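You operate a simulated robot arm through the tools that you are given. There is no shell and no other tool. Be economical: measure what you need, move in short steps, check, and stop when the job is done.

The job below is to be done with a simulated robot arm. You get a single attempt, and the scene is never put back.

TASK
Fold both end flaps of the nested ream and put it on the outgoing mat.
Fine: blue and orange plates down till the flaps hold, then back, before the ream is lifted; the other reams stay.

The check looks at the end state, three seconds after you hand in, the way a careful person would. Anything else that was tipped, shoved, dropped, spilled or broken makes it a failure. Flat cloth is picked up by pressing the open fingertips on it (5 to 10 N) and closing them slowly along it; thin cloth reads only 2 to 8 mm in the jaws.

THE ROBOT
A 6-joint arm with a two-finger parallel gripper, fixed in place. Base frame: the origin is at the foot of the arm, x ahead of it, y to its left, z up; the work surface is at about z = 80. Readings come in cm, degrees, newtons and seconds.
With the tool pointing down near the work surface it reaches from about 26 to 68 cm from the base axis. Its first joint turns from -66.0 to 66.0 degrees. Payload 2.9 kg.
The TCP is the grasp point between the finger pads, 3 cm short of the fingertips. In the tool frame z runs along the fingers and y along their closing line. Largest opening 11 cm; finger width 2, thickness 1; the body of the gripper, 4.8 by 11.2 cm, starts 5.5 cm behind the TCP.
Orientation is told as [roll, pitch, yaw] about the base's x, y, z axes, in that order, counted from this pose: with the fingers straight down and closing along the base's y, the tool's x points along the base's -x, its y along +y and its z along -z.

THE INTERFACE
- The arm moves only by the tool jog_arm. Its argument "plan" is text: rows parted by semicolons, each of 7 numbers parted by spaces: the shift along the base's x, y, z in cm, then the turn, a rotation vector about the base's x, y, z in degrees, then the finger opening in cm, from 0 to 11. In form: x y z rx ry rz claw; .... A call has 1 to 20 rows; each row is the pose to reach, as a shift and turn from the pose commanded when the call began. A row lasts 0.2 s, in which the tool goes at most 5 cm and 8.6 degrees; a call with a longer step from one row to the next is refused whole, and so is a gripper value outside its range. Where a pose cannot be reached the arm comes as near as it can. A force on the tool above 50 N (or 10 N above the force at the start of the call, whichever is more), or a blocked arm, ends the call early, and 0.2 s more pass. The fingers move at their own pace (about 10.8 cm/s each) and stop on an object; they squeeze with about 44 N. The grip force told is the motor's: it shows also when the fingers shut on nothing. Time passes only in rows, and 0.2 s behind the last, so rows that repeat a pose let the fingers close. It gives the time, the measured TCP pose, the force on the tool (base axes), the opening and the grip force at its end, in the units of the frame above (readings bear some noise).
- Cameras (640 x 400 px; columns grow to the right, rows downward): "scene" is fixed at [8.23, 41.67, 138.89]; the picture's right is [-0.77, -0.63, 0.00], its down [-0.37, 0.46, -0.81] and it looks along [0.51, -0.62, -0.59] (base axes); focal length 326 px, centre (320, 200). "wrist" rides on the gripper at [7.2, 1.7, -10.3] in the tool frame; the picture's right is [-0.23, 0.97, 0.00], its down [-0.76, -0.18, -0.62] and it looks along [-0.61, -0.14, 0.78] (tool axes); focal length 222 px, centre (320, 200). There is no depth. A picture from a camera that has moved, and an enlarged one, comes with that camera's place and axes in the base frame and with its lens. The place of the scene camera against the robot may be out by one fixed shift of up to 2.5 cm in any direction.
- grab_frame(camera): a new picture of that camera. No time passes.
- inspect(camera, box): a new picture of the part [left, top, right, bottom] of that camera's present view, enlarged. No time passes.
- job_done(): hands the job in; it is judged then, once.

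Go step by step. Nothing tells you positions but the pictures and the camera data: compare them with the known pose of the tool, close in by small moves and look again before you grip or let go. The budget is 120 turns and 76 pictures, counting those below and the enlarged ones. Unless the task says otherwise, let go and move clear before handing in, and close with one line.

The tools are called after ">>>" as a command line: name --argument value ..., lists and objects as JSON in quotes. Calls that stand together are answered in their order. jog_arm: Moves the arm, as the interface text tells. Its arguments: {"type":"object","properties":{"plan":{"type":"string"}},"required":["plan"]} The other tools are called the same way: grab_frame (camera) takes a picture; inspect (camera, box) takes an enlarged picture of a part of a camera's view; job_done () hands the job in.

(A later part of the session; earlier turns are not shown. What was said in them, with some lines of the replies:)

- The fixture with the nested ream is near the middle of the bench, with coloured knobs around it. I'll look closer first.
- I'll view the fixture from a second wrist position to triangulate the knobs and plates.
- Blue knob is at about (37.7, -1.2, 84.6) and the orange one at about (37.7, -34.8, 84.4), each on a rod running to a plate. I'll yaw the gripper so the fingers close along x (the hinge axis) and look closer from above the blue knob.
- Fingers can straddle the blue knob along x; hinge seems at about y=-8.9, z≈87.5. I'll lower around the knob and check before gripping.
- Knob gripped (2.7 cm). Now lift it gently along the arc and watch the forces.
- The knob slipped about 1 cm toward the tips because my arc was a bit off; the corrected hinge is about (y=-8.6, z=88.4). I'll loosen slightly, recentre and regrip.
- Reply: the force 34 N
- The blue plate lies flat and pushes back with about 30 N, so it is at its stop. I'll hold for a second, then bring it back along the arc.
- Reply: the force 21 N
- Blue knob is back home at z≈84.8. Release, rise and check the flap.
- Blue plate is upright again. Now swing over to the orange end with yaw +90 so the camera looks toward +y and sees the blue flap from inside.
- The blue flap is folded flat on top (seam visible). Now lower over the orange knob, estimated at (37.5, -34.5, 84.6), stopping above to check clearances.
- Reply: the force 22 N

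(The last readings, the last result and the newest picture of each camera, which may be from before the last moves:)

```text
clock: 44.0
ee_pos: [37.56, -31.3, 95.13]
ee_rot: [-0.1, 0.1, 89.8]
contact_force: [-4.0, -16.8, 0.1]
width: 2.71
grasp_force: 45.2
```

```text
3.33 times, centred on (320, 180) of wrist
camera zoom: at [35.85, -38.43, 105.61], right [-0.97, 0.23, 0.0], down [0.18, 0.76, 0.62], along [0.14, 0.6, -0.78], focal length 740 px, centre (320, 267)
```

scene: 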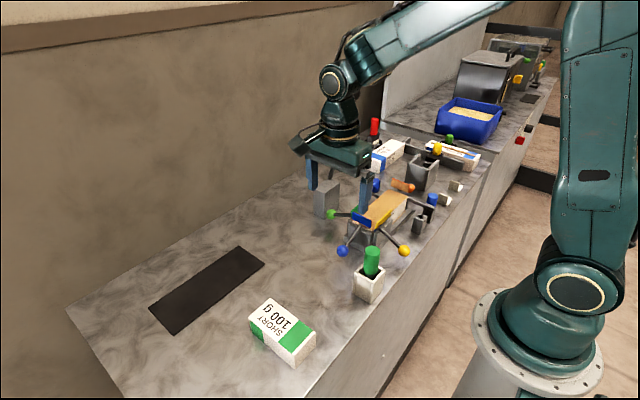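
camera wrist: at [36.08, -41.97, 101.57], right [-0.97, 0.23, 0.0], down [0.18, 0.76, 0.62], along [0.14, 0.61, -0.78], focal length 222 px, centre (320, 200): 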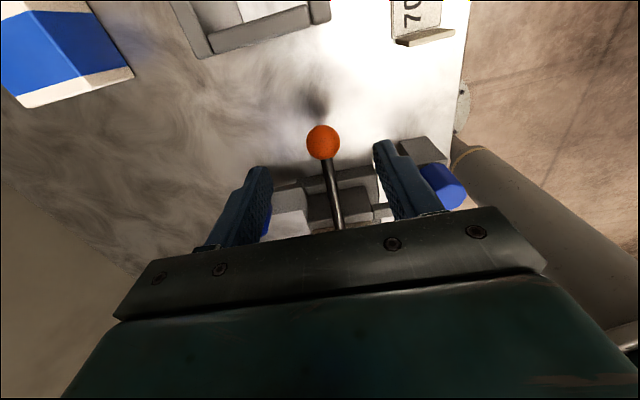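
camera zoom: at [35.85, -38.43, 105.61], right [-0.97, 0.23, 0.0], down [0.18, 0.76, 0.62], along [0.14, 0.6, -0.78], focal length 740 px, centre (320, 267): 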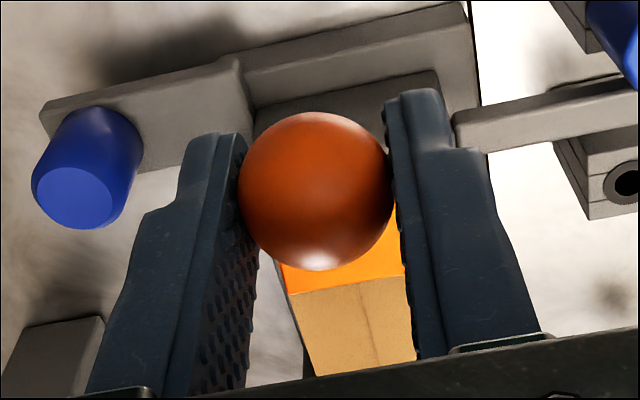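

>>> jog_arm --plan "0 -0.4 -0.2 0 0 0 3.3; 0 -0.8 -0.4 0 0 0 3.3; 0 -0.8 -0.4 0 0 0 1.5; 0 -0.8 -0.4 0 0 0 1.5; 0 -0.2 0 0 0 0 1.5; 0 0.5 0.35 0 0 0 1.5; 0 1.1 0.6 0 0 0 1.5; 0 1.1 0.6 0 0 0 1.5"

>>> inspect --camera "wrist" --box '[260, 120, 380, 240]'

```text
clock: 45.8
ee_pos: [37.44, -30.27, 95.79]
ee_rot: [-0.1, 0.3, 89.8]
contact_force: [4.9, -14.9, -3.5]
width: 2.71
grasp_force: 45.1
```

```text
3.33 times, centred on (320, 180) of wrist
camera zoom: at [35.84, -37.35, 106.22], right [-0.97, 0.23, 0.0], down [0.18, 0.76, 0.62], along [0.14, 0.6, -0.78], focal length 740 px, centre (320, 267)
```

zoom: 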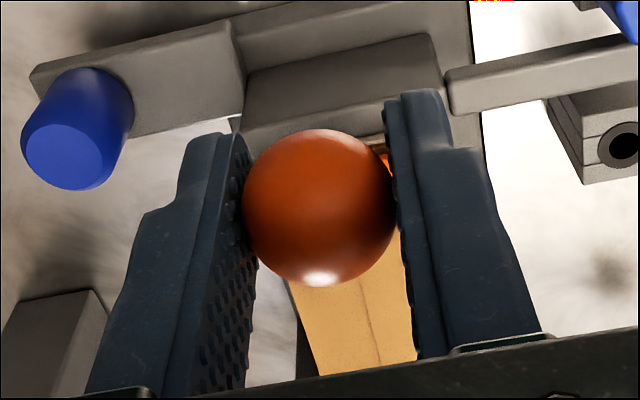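

>>> jog_arm --plan "0 0.4 0.1 0 0 0 1.5; 0 0.8 0.2 0 0 0 1.5; 0 1.2 0.2 0 0 0 1.5; 0 1.2 0.2 0 0 0 1.5; 0 1.2 0.2 0 0 0 1.5"

>>> inspect --camera "scene" --box '[350, 150, 440, 220]'

>>> inspect --camera "wrist" --box '[260, 120, 380, 240]'

```text
clock: 47.0
ee_pos: [37.44, -29.2, 96.0]
ee_rot: [-0.3, 0.4, 89.7]
contact_force: [0.6, -34.0, 8.1]
width: 2.73
grasp_force: 45.4
```

```text
5.71 times, centred on (395, 185) of scene
camera zoom: at [8.22, 41.58, 138.92], right [-0.77, -0.63, 0.0], down [-0.37, 0.46, -0.81], along [0.51, -0.62, -0.59], focal length 1865 px, centre (-109, 286)
```

zoom: 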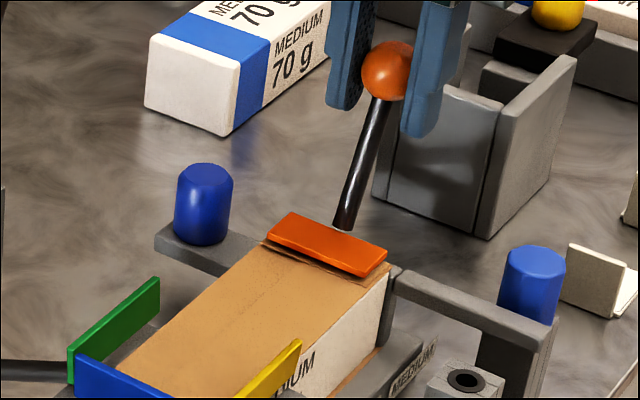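

```text
3.33 times, centred on (320, 180) of wrist
camera zoom: at [35.79, -36.27, 106.47], right [-0.97, 0.23, -0.01], down [0.18, 0.77, 0.62], along [0.15, 0.6, -0.79], focal length 740 px, centre (320, 267)
```

zoom: 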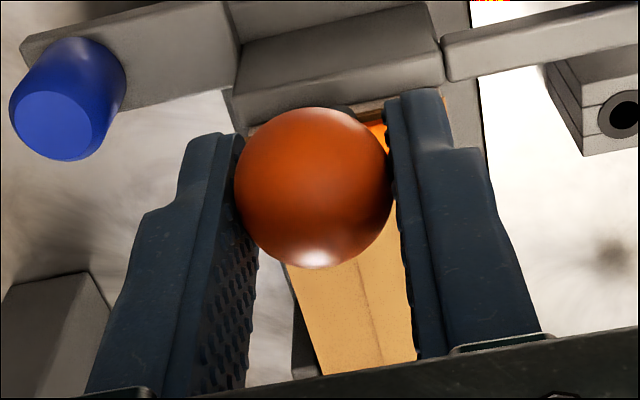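

Orange plate is at its stop (34 N). Hold another second, then return.

>>> jog_arm --plan "0 0 0 0 0 0 1.5; 0 0 0 0 0 0 1.5; 0 0 0 0 0 0 1.5; 0 0 0 0 0 0 1.5; 0 0 0 0 0 0 1.5; 0 -0.6 0 0 0 0 3.3; 0 -1.2 -0.2 0 0 0 3.3; 0 -1.2 -0.2 0 0 0 1.5; 0 -1.2 -0.2 0 0 0 1.5; 0 -2.07 -0.63 0 0 0 1.5; 0 -2.88 -1.17 0 0 0 1.5; 0 -3.63 -1.81 0 0 0 1.5; 0 -4.29 -2.53 0 0 0 1.5; 0 -4.85 -3.32 0 0 0 1.5; 0 -5.2 -3.93 0 0 0 1.5; 0 -5.2 -3.93 0 0 0 1.5"

>>> inspect --camera "wrist" --box '[260, 120, 380, 240]'

```text
clock: 50.4
ee_pos: [37.51, -34.16, 92.0]
ee_rot: [-0.2, 0.2, 89.9]
contact_force: [13.3, -3.5, 20.1]
width: 2.69
grasp_force: 45.2
```

```text
3.33 times, centred on (320, 180) of wrist
camera zoom: at [35.85, -41.28, 102.48], right [-0.97, 0.23, 0.0], down [0.18, 0.76, 0.62], along [0.14, 0.6, -0.78], focal length 740 px, centre (320, 267)
```

zoom: 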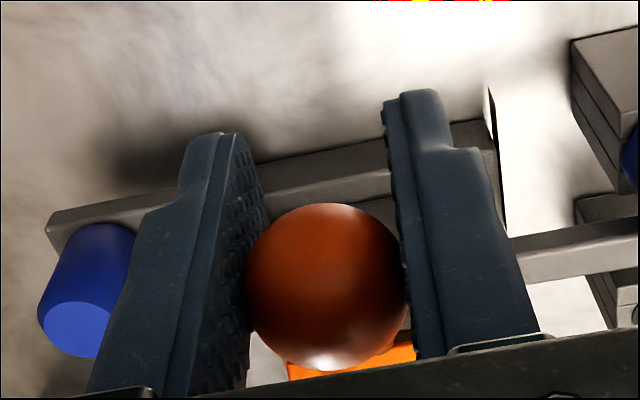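

>>> jog_arm --plan "0 0.2 0.7 0 0 0 3.3; 0 0.4 1.4 0 0 0 3.3; 0 0.4 1.4 0 0 0 1.5; 0 0.4 1.4 0 0 0 1.5; 0 -0.23 0.4 0 0 0 1.5; 0 -0.69 -0.62 0 0 0 1.5; 0 -1.0 -1.7 0 0 0 1.5; 0 -1.15 -2.8 0 0 0 1.5; 0 -1.15 -3.92 0 0 0 1.5; 0 -1.15 -3.92 0 0 0 1.5"

>>> inspect --camera "wrist" --box '[260, 120, 380, 240]'

```text
clock: 52.6
ee_pos: [37.49, -35.25, 88.06]
ee_rot: [-0.2, 0.2, 89.9]
contact_force: [11.1, -10.7, 16.1]
width: 2.68
grasp_force: 45.1
```

```text
3.33 times, centred on (320, 180) of wrist
camera zoom: at [35.84, -42.47, 98.6], right [-0.97, 0.23, 0.0], down [0.18, 0.76, 0.62], along [0.14, 0.6, -0.78], focal length 740 px, centre (320, 267)
```

zoom: 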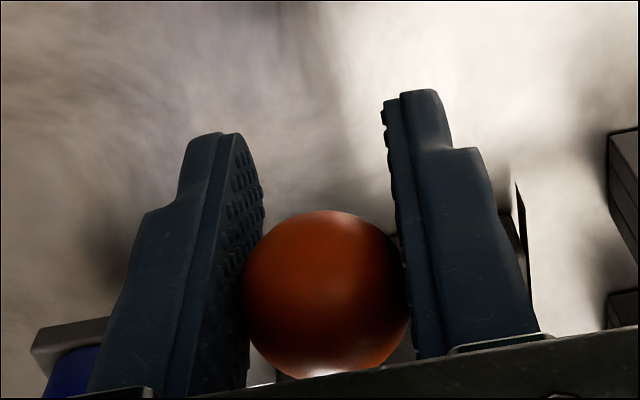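

>>> jog_arm --plan "0 0.1 1.0 0 0 0 3.3; 0 0.1 1.9 0 0 0 3.3; 0 0.1 1.9 0 0 0 1.5; 0 0.1 1.9 0 0 0 1.5; 0 0 0.9 0 0 0 1.5; 0 0 -0.1 0 0 0 1.5; 0 0.1 -1.1 0 0 0 1.5; 0 0.3 -2.1 0 0 0 1.5; 0 0.6 -3.1 0 0 0 1.5; 0 0.85 -3.7 0 0 0 1.5; 0 0.85 -3.7 0 0 0 1.5"

>>> inspect --camera "wrist" --box '[260, 120, 380, 240]'

```text
clock: 55.0
ee_pos: [37.55, -34.39, 84.34]
ee_rot: [0.1, 0.0, 89.9]
contact_force: [-8.0, -10.8, 10.8]
width: 2.67
grasp_force: 44.8
```

```text
3.33 times, centred on (320, 180) of wrist
camera zoom: at [35.88, -41.53, 94.73], right [-0.97, 0.23, 0.0], down [0.18, 0.76, 0.62], along [0.14, 0.61, -0.78], focal length 740 px, centre (320, 267)
```

zoom: 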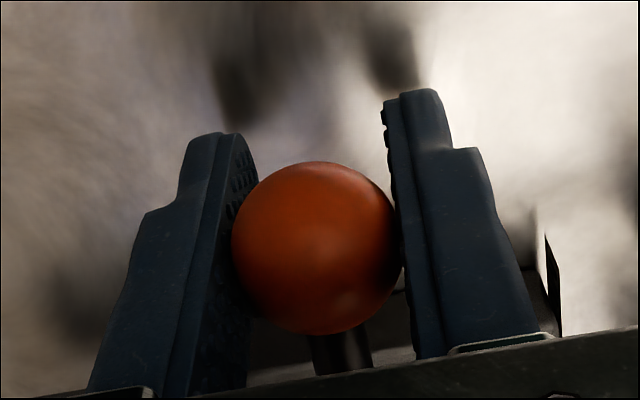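

>>> jog_arm --plan "0 -0.1 0.5 0 0 0 3.3; 0 -0.2 1.2 0 0 0 3.3; 0 -0.2 1.2 0 0 0 1.5; 0 -0.2 1.2 0 0 0 1.5; 0 -0.05 0.5 0 0 0 1.5; 0 0.1 0 0 0 0 1.5; 0 0.1 -0.2 0 0 0 1.5; 0 0.1 -0.2 0 0 0 4; 0 -0.2 -0.2 0 0 0 7; 0 -0.2 1 0 0 0 7; 0 -0.2 5 0 0 0 7; 0 -1 9 0 0 0 7; 0 -2 13 0 0 0 7; 0 -3 17 0 0 0 8; 0 -3 21 0 0 0 8; 0 -2 24 0 0 0 8; 0 0 24 0 0 0 8; 0 3 24 0 0 0 8; 0 3 24 0 0 0 8"

>>> grab_frame --camera "wrist"

>>> inspect --camera "scene" --box '[320, 150, 440, 250]'

```text
clock: 59.0
ee_pos: [37.41, -31.36, 108.43]
ee_rot: [0.1, -0.1, 90.1]
contact_force: [-0.3, -0.1, 0.1]
width: 8.0
grasp_force: 0.1
```

```text
26 pictures are left
camera wrist: at [35.74, -38.53, 118.91], right [-0.97, 0.23, 0.0], down [0.18, 0.76, 0.62], along [0.14, 0.61, -0.78], focal length 222 px, centre (320, 200)
```

wrist: 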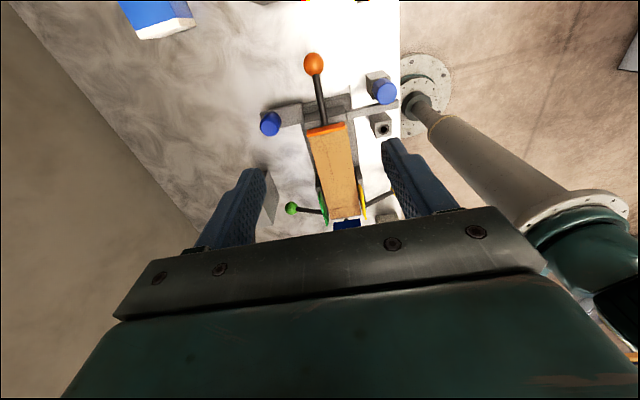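

```text
4.00 times, centred on (380, 200) of scene
camera zoom: at [8.23, 41.67, 138.89], right [-0.77, -0.63, 0.0], down [-0.37, 0.46, -0.81], along [0.51, -0.62, -0.59], focal length 1306 px, centre (80, 200)
```

zoom: 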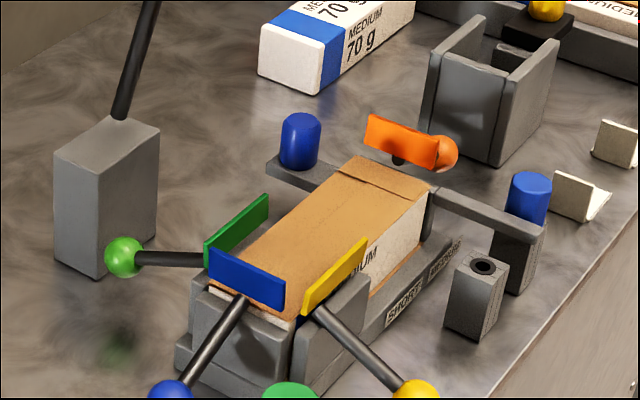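

The orange flap lies on the ream and its plate is bare. Let me zoom on the blue flap from this side.

>>> inspect --camera "wrist" --box '[290, 110, 400, 240]'

```text
3.08 times, centred on (345, 175) of wrist
camera zoom: at [35.74, -38.53, 118.91], right [-0.97, 0.23, 0.0], down [0.18, 0.76, 0.62], along [0.14, 0.61, -0.78], focal length 684 px, centre (243, 277)
```

zoom: 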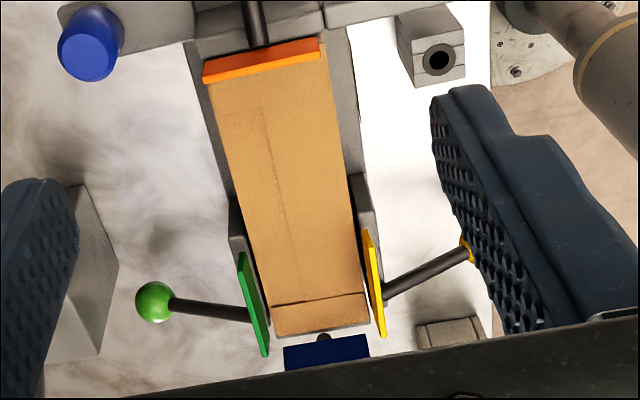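

Both flaps are folded. The ream is about x 34.5–40.3, y -27.3…-8.6, top ≈88.4, and the mat is centred near (57, 22). I'll come above the ream at y≈-19.5 (clear of the yellow/green plates) and check.

>>> jog_arm --plan "0 4 0 0 0 0 9; 0 8 0 0 0 0 9; 0 11.9 0 0 0 0 9; 0 11.9 -4 0 0 0 9; 0 11.9 -8 0 0 0 9; 0 11.9 -12 0 0 0 9; 0 11.9 -14 0 0 0 9; 0 11.9 -14 0 0 0 9"

>>> grab_frame --camera "wrist"

>>> inspect --camera "scene" --box '[320, 130, 440, 250]'

```text
clock: 60.8
ee_pos: [37.31, -19.31, 94.26]
ee_rot: [0.0, -0.1, 90.0]
contact_force: [0.0, 0.8, 0.7]
width: 9.01
grasp_force: 0.0
```

```text
23 pictures are left
camera wrist: at [35.59, -26.5, 104.67], right [-0.97, 0.23, 0.0], down [0.18, 0.76, 0.62], along [0.14, 0.61, -0.78], focal length 222 px, centre (320, 200)
```

wrist: 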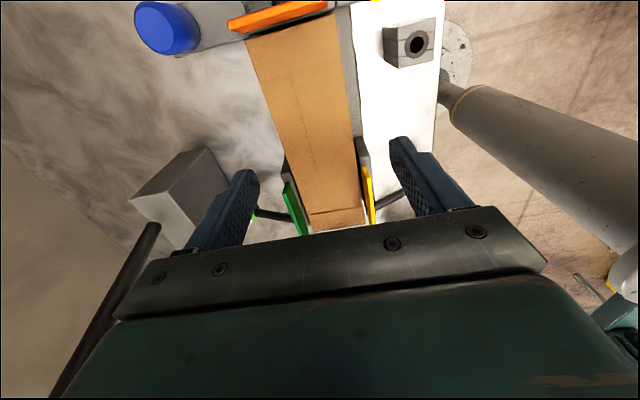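

```text
3.33 times, centred on (380, 190) of scene
camera zoom: at [8.23, 41.67, 138.89], right [-0.77, -0.63, 0.0], down [-0.37, 0.46, -0.81], along [0.51, -0.62, -0.59], focal length 1088 px, centre (120, 233)
```

zoom: 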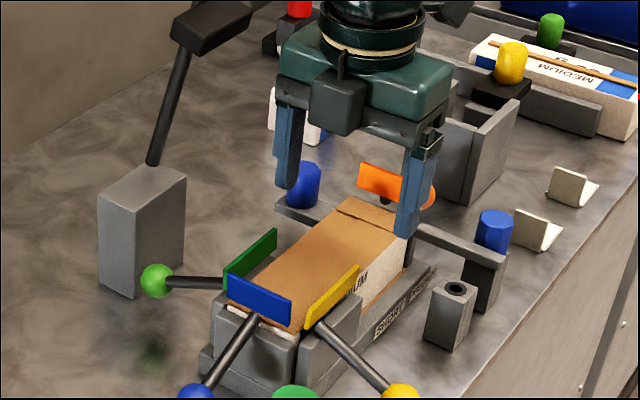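

>>> jog_arm --plan "0.1 -1.3 -2 0 0 0 8; 0.1 -1.3 -4 0 0 0 8; 0.1 -1.3 -6 0 0 0 8; 0.1 -1.3 -7.8 0 0 0 8; 0.1 -1.3 -7.8 0 0 0 8"

>>> inspect --camera "wrist" --box '[180, 60, 460, 240]'

>>> inspect --camera "scene" --box '[340, 150, 440, 240]'

```text
clock: 62.0
ee_pos: [37.44, -20.81, 86.72]
ee_rot: [0.0, 0.0, 90.1]
contact_force: [-0.4, -0.4, 0.7]
width: 8.0
grasp_force: 0.1
```

```text
2.22 times, centred on (320, 150) of wrist
camera zoom: at [35.85, -27.91, 97.1], right [-0.97, 0.23, 0.0], down [0.18, 0.76, 0.62], along [0.14, 0.61, -0.78], focal length 494 px, centre (320, 311)
```

zoom: 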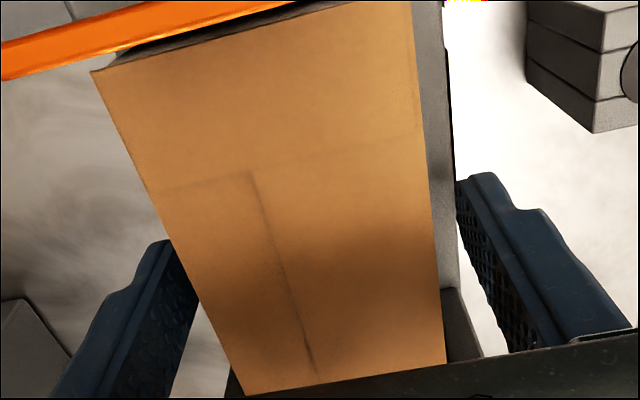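

```text
4.44 times, centred on (390, 195) of scene
camera zoom: at [8.23, 41.67, 138.89], right [-0.77, -0.63, 0.0], down [-0.37, 0.46, -0.81], along [0.51, -0.62, -0.59], focal length 1451 px, centre (9, 222)
```

zoom: 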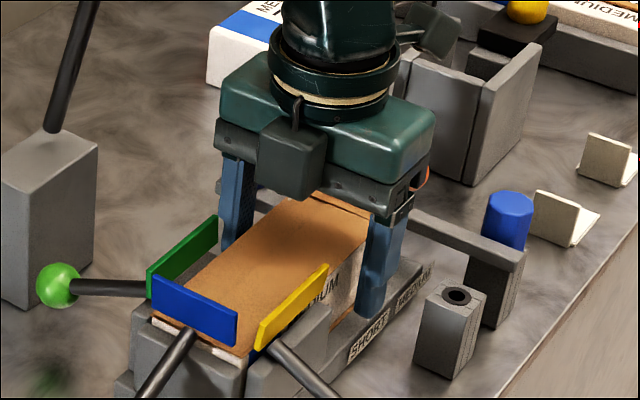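

>>> jog_arm --plan "0 0 0.4 0 0 0 8; 0 0 0.4 0 0 0 7; 0 0 0.4 0 0 0 6; 0 0 0.4 0 0 0 5; 0 0 0.4 0 0 0 4.5; 0 0 0.4 0 0 0 4.5"

>>> inspect --camera "wrist" --box '[180, 60, 460, 240]'

```text
clock: 63.4
ee_pos: [37.43, -20.72, 86.93]
ee_rot: [0.0, 0.0, 90.0]
contact_force: [0.4, 0.5, -0.5]
width: 5.76
grasp_force: 43.9
```

```text
2.22 times, centred on (320, 150) of wrist
camera zoom: at [35.88, -27.86, 97.53], right [-0.97, 0.23, 0.0], down [0.18, 0.76, 0.62], along [0.14, 0.61, -0.78], focal length 494 px, centre (320, 311)
```

zoom: 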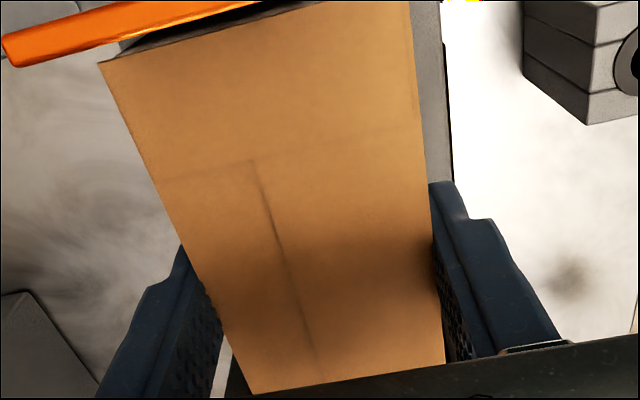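

Gripped at 5.76 cm, centred. Lift straight up slowly.

>>> jog_arm --plan "0 0 0.3 0 0 0 4.5; 0 0 0.7 0 0 0 4.5; 0 0 1.2 0 0 0 4.5; 0 0 2 0 0 0 4.5; 0 0 3 0 0 0 4.5; 0 0 3 0 0 0 4.5"

>>> inspect --camera "scene" --box '[320, 140, 440, 240]'

```text
clock: 64.8
ee_pos: [37.64, -20.8, 90.01]
ee_rot: [0.0, -0.1, 90.0]
contact_force: [-0.5, -0.8, -4.0]
width: 5.78
grasp_force: 44.6
```

```text
4.00 times, centred on (380, 190) of scene
camera zoom: at [8.23, 41.66, 138.89], right [-0.77, -0.63, 0.0], down [-0.37, 0.46, -0.81], along [0.51, -0.62, -0.59], focal length 1306 px, centre (80, 240)
```

zoom: 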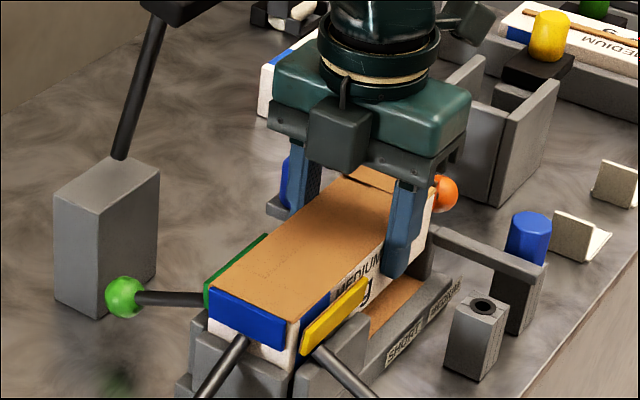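

>>> jog_arm --plan "0 0 1.5 0 0 0 4.5; 0 0 3.5 0 0 0 4.5; 0 0 6 0 0 0 4.5; 0 0 8.5 0 0 0 4.5; 0 0 11 0 0 0 4.5; 0 0 13.5 0 0 0 4.5; 0 0 15 0 0 0 4.5; 0 2 16 0 0 0 4.5; 0 5 16 0 0 0 4.5; 0 8 16 0 0 0 4.5; 0 11 16 0 0 0 4.5; 0 14 16 0 0 0 4.5; 0 17 16 0 0 0 4.5; 0 20 16 0 0 0 4.5; 0 23 16 0 0 0 4.5; 0 26 16 0 0 0 4.5; 0 28 16 0 0 0 4.5; 0 29 16 0 0 0 4.5; 0 29 16 0 0 0 4.5"

>>> grab_frame --camera "scene"

```text
clock: 68.8
ee_pos: [37.4, 8.15, 105.93]
ee_rot: [-0.1, 0.0, 89.9]
contact_force: [0.7, -0.5, -4.3]
width: 5.79
grasp_force: 44.5
```

```text
17 pictures are left
```

scene: 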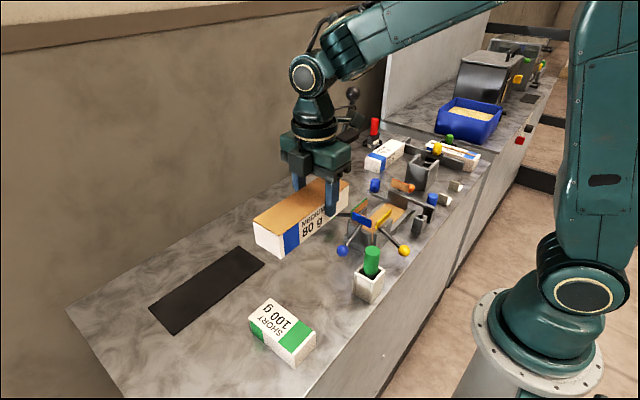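

>>> jog_arm --plan "2 1.2 0 0 0 0 4.5; 4.5 2.5 0 0 0 0 4.5; 7 4 0 0 0 0 4.5; 9.5 5.5 0 0 0 0 4.5; 12 7 0 0 0 0 4.5; 14.5 8.5 0 0 0 0 4.5; 17 10 0 0 0 0 4.5; 19 11 0 0 0 0 4.5; 19.9 11.3 0 0 0 0 4.5; 19.9 11.3 -2 0 0 0 4.5; 19.9 11.3 -5 0 0 0 4.5; 19.9 11.3 -8 0 0 0 4.5; 19.9 11.3 -11 0 0 0 4.5; 19.9 11.3 -13 0 0 0 4.5; 19.9 11.3 -14 0 0 0 4.5; 19.9 11.3 -14 0 0 0 4.5"

>>> grab_frame --camera "scene"

>>> grab_frame --camera "wrist"

```text
clock: 72.2
ee_pos: [57.54, 19.58, 91.95]
ee_rot: [0.0, -0.1, 90.0]
contact_force: [-0.9, -0.8, -3.3]
width: 5.74
grasp_force: 44.4
```

```text
16 pictures are left
```

scene: 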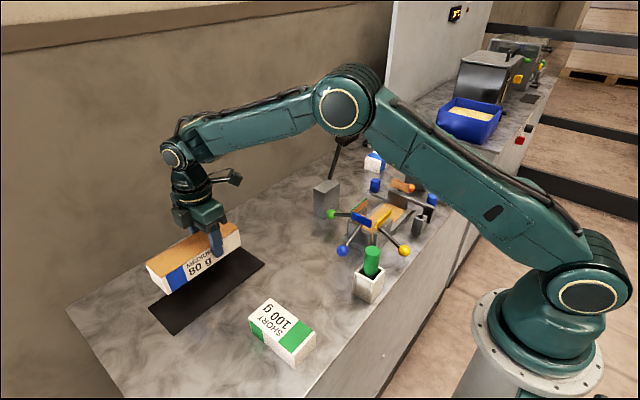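

```text
15 pictures are left
camera wrist: at [55.92, 12.39, 102.36], right [-0.97, 0.23, 0.0], down [0.18, 0.76, 0.62], along [0.14, 0.61, -0.78], focal length 222 px, centre (320, 200)
```

wrist: 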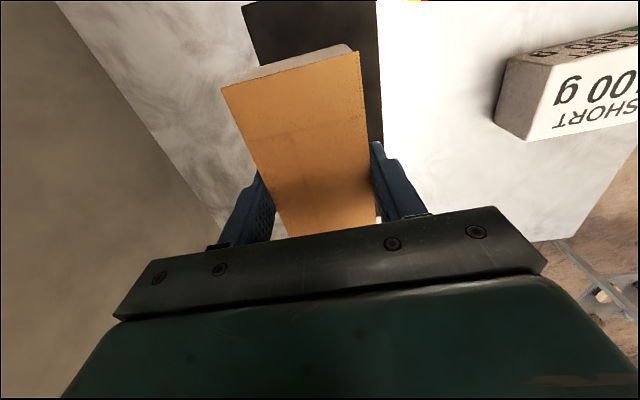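

Over the mat with good margins. Lower in small steps until contact.

>>> jog_arm --plan "-0.4 0 -2 0 0 0 4.5; -0.4 0 -4 0 0 0 4.5; -0.4 0 -5 0 0 0 4.5; -0.4 0 -5.5 0 0 0 4.5; -0.4 0 -5.5 0 0 0 4.5"

>>> inspect --camera "scene" --box '[130, 190, 290, 340]'

```text
clock: 73.4
ee_pos: [57.06, 19.68, 86.29]
ee_rot: [0.0, 0.0, 90.0]
contact_force: [0.3, 0.7, -4.4]
width: 5.79
grasp_force: 43.9
```

```text
2.67 times, centred on (210, 265) of scene
camera zoom: at [8.23, 41.67, 138.89], right [-0.77, -0.63, 0.0], down [-0.37, 0.46, -0.81], along [0.51, -0.62, -0.59], focal length 870 px, centre (613, 27)
```

zoom: 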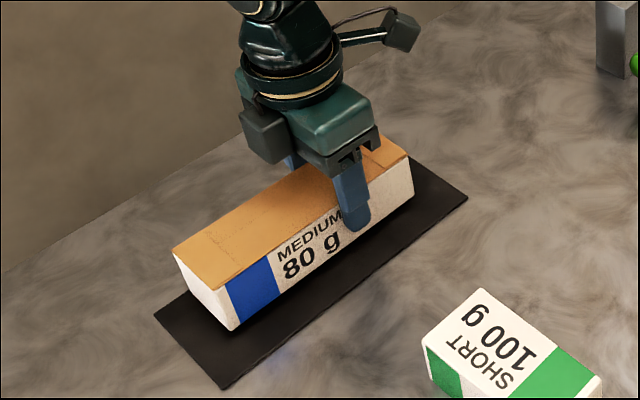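

>>> jog_arm --plan "0 0 -0.4 0 0 0 4.5; 0 0 -0.8 0 0 0 4.5; 0 0 -1.1 0 0 0 4.5; 0 0 -1.1 0 0 0 4.5"

>>> inspect --camera "scene" --box '[130, 190, 290, 340]'

```text
clock: 74.4
ee_pos: [57.11, 19.58, 85.39]
ee_rot: [0.1, 0.0, 90.1]
contact_force: [0.3, 0.1, -3.9]
width: 5.77
grasp_force: 44.2
```

```text
2.67 times, centred on (210, 265) of scene
camera zoom: at [8.23, 41.67, 138.89], right [-0.77, -0.63, 0.0], down [-0.37, 0.46, -0.81], along [0.51, -0.62, -0.59], focal length 870 px, centre (613, 27)
```

zoom: 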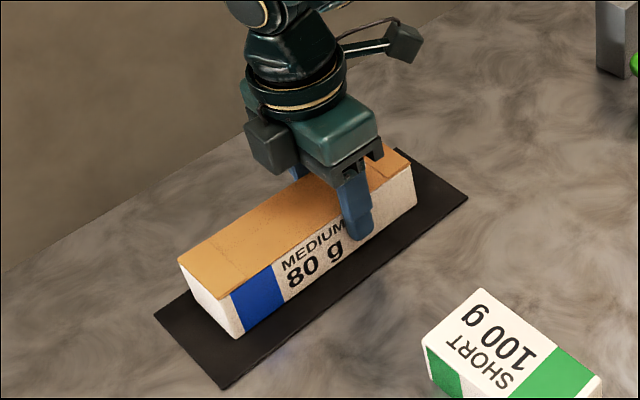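

>>> jog_arm --plan "0 0 -0.3 0 0 0 4.5; 0 0 -0.6 0 0 0 4.5; 0 0 -0.6 0 0 0 4.5"

```text
clock: 75.2
ee_pos: [57.19, 19.64, 85.05]
ee_rot: [-0.2, 0.0, 90.1]
contact_force: [-17.8, -3.8, 39.7]
width: 5.73
grasp_force: 43.8
```

Contact made (z≈85.05). Ease up slightly, open, and rise.

>>> jog_arm --plan "-0.05 0 0.3 0 0 0 4.5; -0.05 0 0.35 0 0 0 5.7; -0.05 0 0.35 0 0 0 6.2; -0.05 0 0.35 0 0 0 7.5; -0.05 0 0.35 0 0 0 8.5; -0.05 0 0.35 0 0 0 8.5; -0.05 0 2 0 0 0 8.5; -0.05 0 5 0 0 0 8.5; -0.05 0 9 0 0 0 8.5; -0.05 0 13 0 0 0 8.5; -0.05 0 17 0 0 0 8.5; -1 -2 20 0 0 0 8.5; -4 -4 20 0 0 0 8.5; -4 -4 20 0 0 0 8.5"

>>> grab_frame --camera "scene"

>>> inspect --camera "scene" --box '[130, 190, 290, 340]'

>>> grab_frame --camera "wrist"

```text
clock: 78.2
ee_pos: [53.18, 15.28, 104.78]
ee_rot: [0.0, -0.1, 90.0]
contact_force: [0.2, 0.0, 0.2]
width: 8.53
grasp_force: 0.0
```

```text
12 pictures are left
```

scene: 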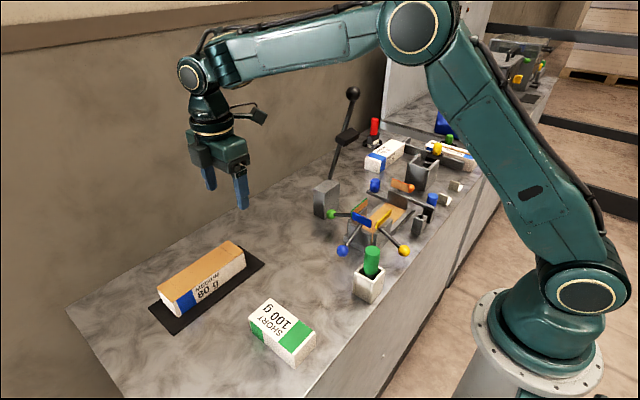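

```text
2.67 times, centred on (210, 265) of scene
camera zoom: at [8.23, 41.67, 138.89], right [-0.77, -0.63, 0.0], down [-0.37, 0.46, -0.81], along [0.51, -0.62, -0.59], focal length 870 px, centre (613, 27)
```

zoom: 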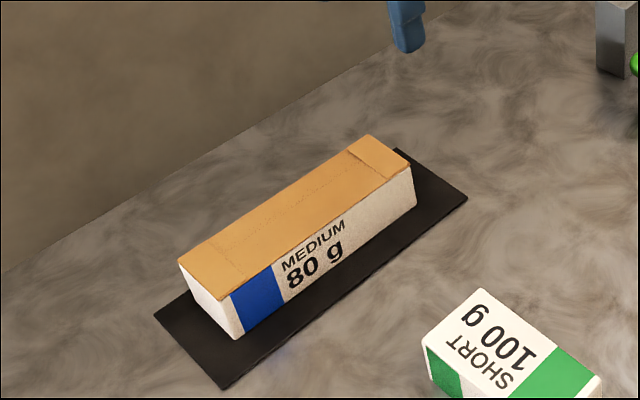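

```text
10 pictures are left
camera wrist: at [51.51, 8.28, 115.15], right [-0.97, 0.23, 0.0], down [0.18, 0.76, 0.62], along [0.14, 0.61, -0.78], focal length 222 px, centre (320, 200)
```

wrist: 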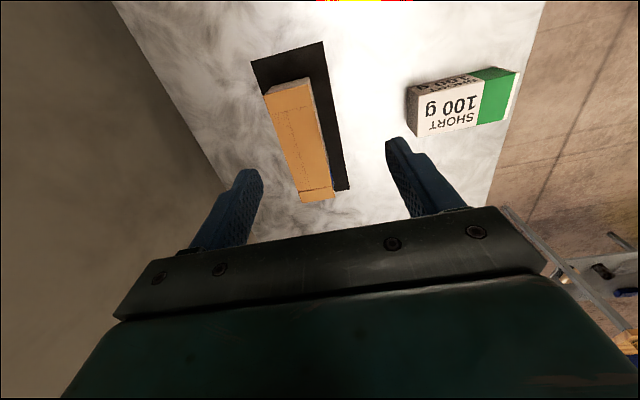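

>>> inspect --camera "scene" --box '[310, 130, 480, 280]'

```text
2.67 times, centred on (395, 205) of scene
camera zoom: at [8.23, 41.67, 138.89], right [-0.77, -0.63, 0.0], down [-0.37, 0.46, -0.81], along [0.51, -0.62, -0.59], focal length 870 px, centre (120, 187)
```

zoom: 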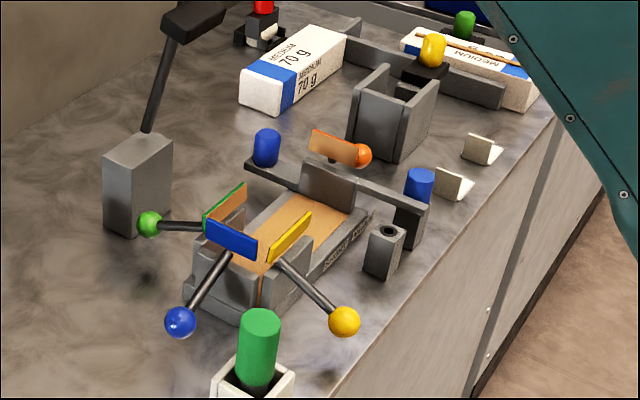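

>>> inspect --camera "scene" --box '[340, 165, 430, 245]'

>>> inspect --camera "scene" --box '[145, 230, 255, 325]'

```text
5.00 times, centred on (385, 205) of scene
camera zoom: at [8.23, 41.67, 138.89], right [-0.77, -0.63, 0.0], down [-0.37, 0.46, -0.81], along [0.51, -0.62, -0.59], focal length 1632 px, centre (-5, 175)
```

zoom: 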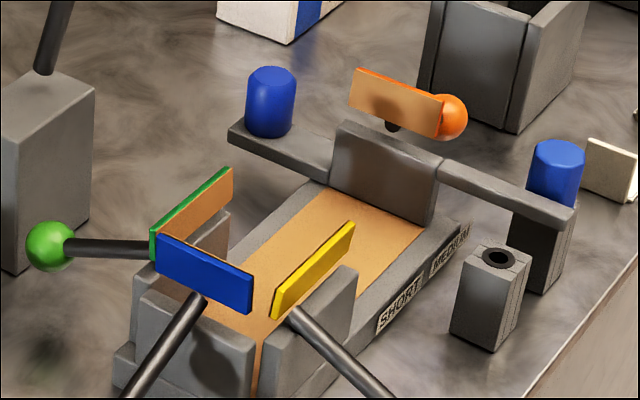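

```text
4.21 times, centred on (200, 278) of scene
camera zoom: at [8.23, 41.67, 138.89], right [-0.77, -0.63, 0.0], down [-0.37, 0.46, -0.81], along [0.51, -0.62, -0.59], focal length 1374 px, centre (825, -126)
```

zoom: 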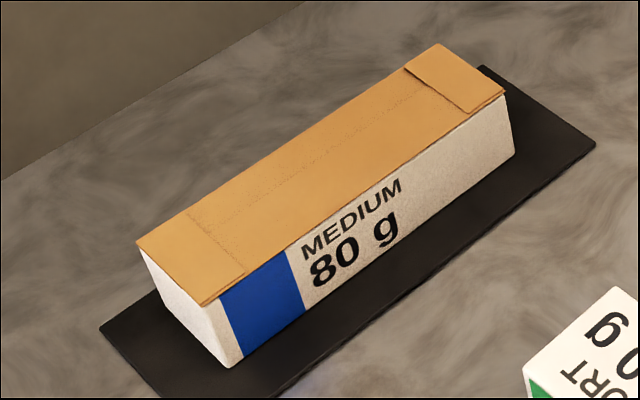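

The finished ream sits fully on the mat with both flaps folded, the plates are back, and nothing else has moved. The nest now shows what looks like a fresh blank wrapper, so I'm handing in.

>>> job_done

```text
The job is handed in.
```

I folded both end flaps of the nested ream, returned the blue and orange plates, and set the ream on the outgoing mat; the other reams were left where they were.
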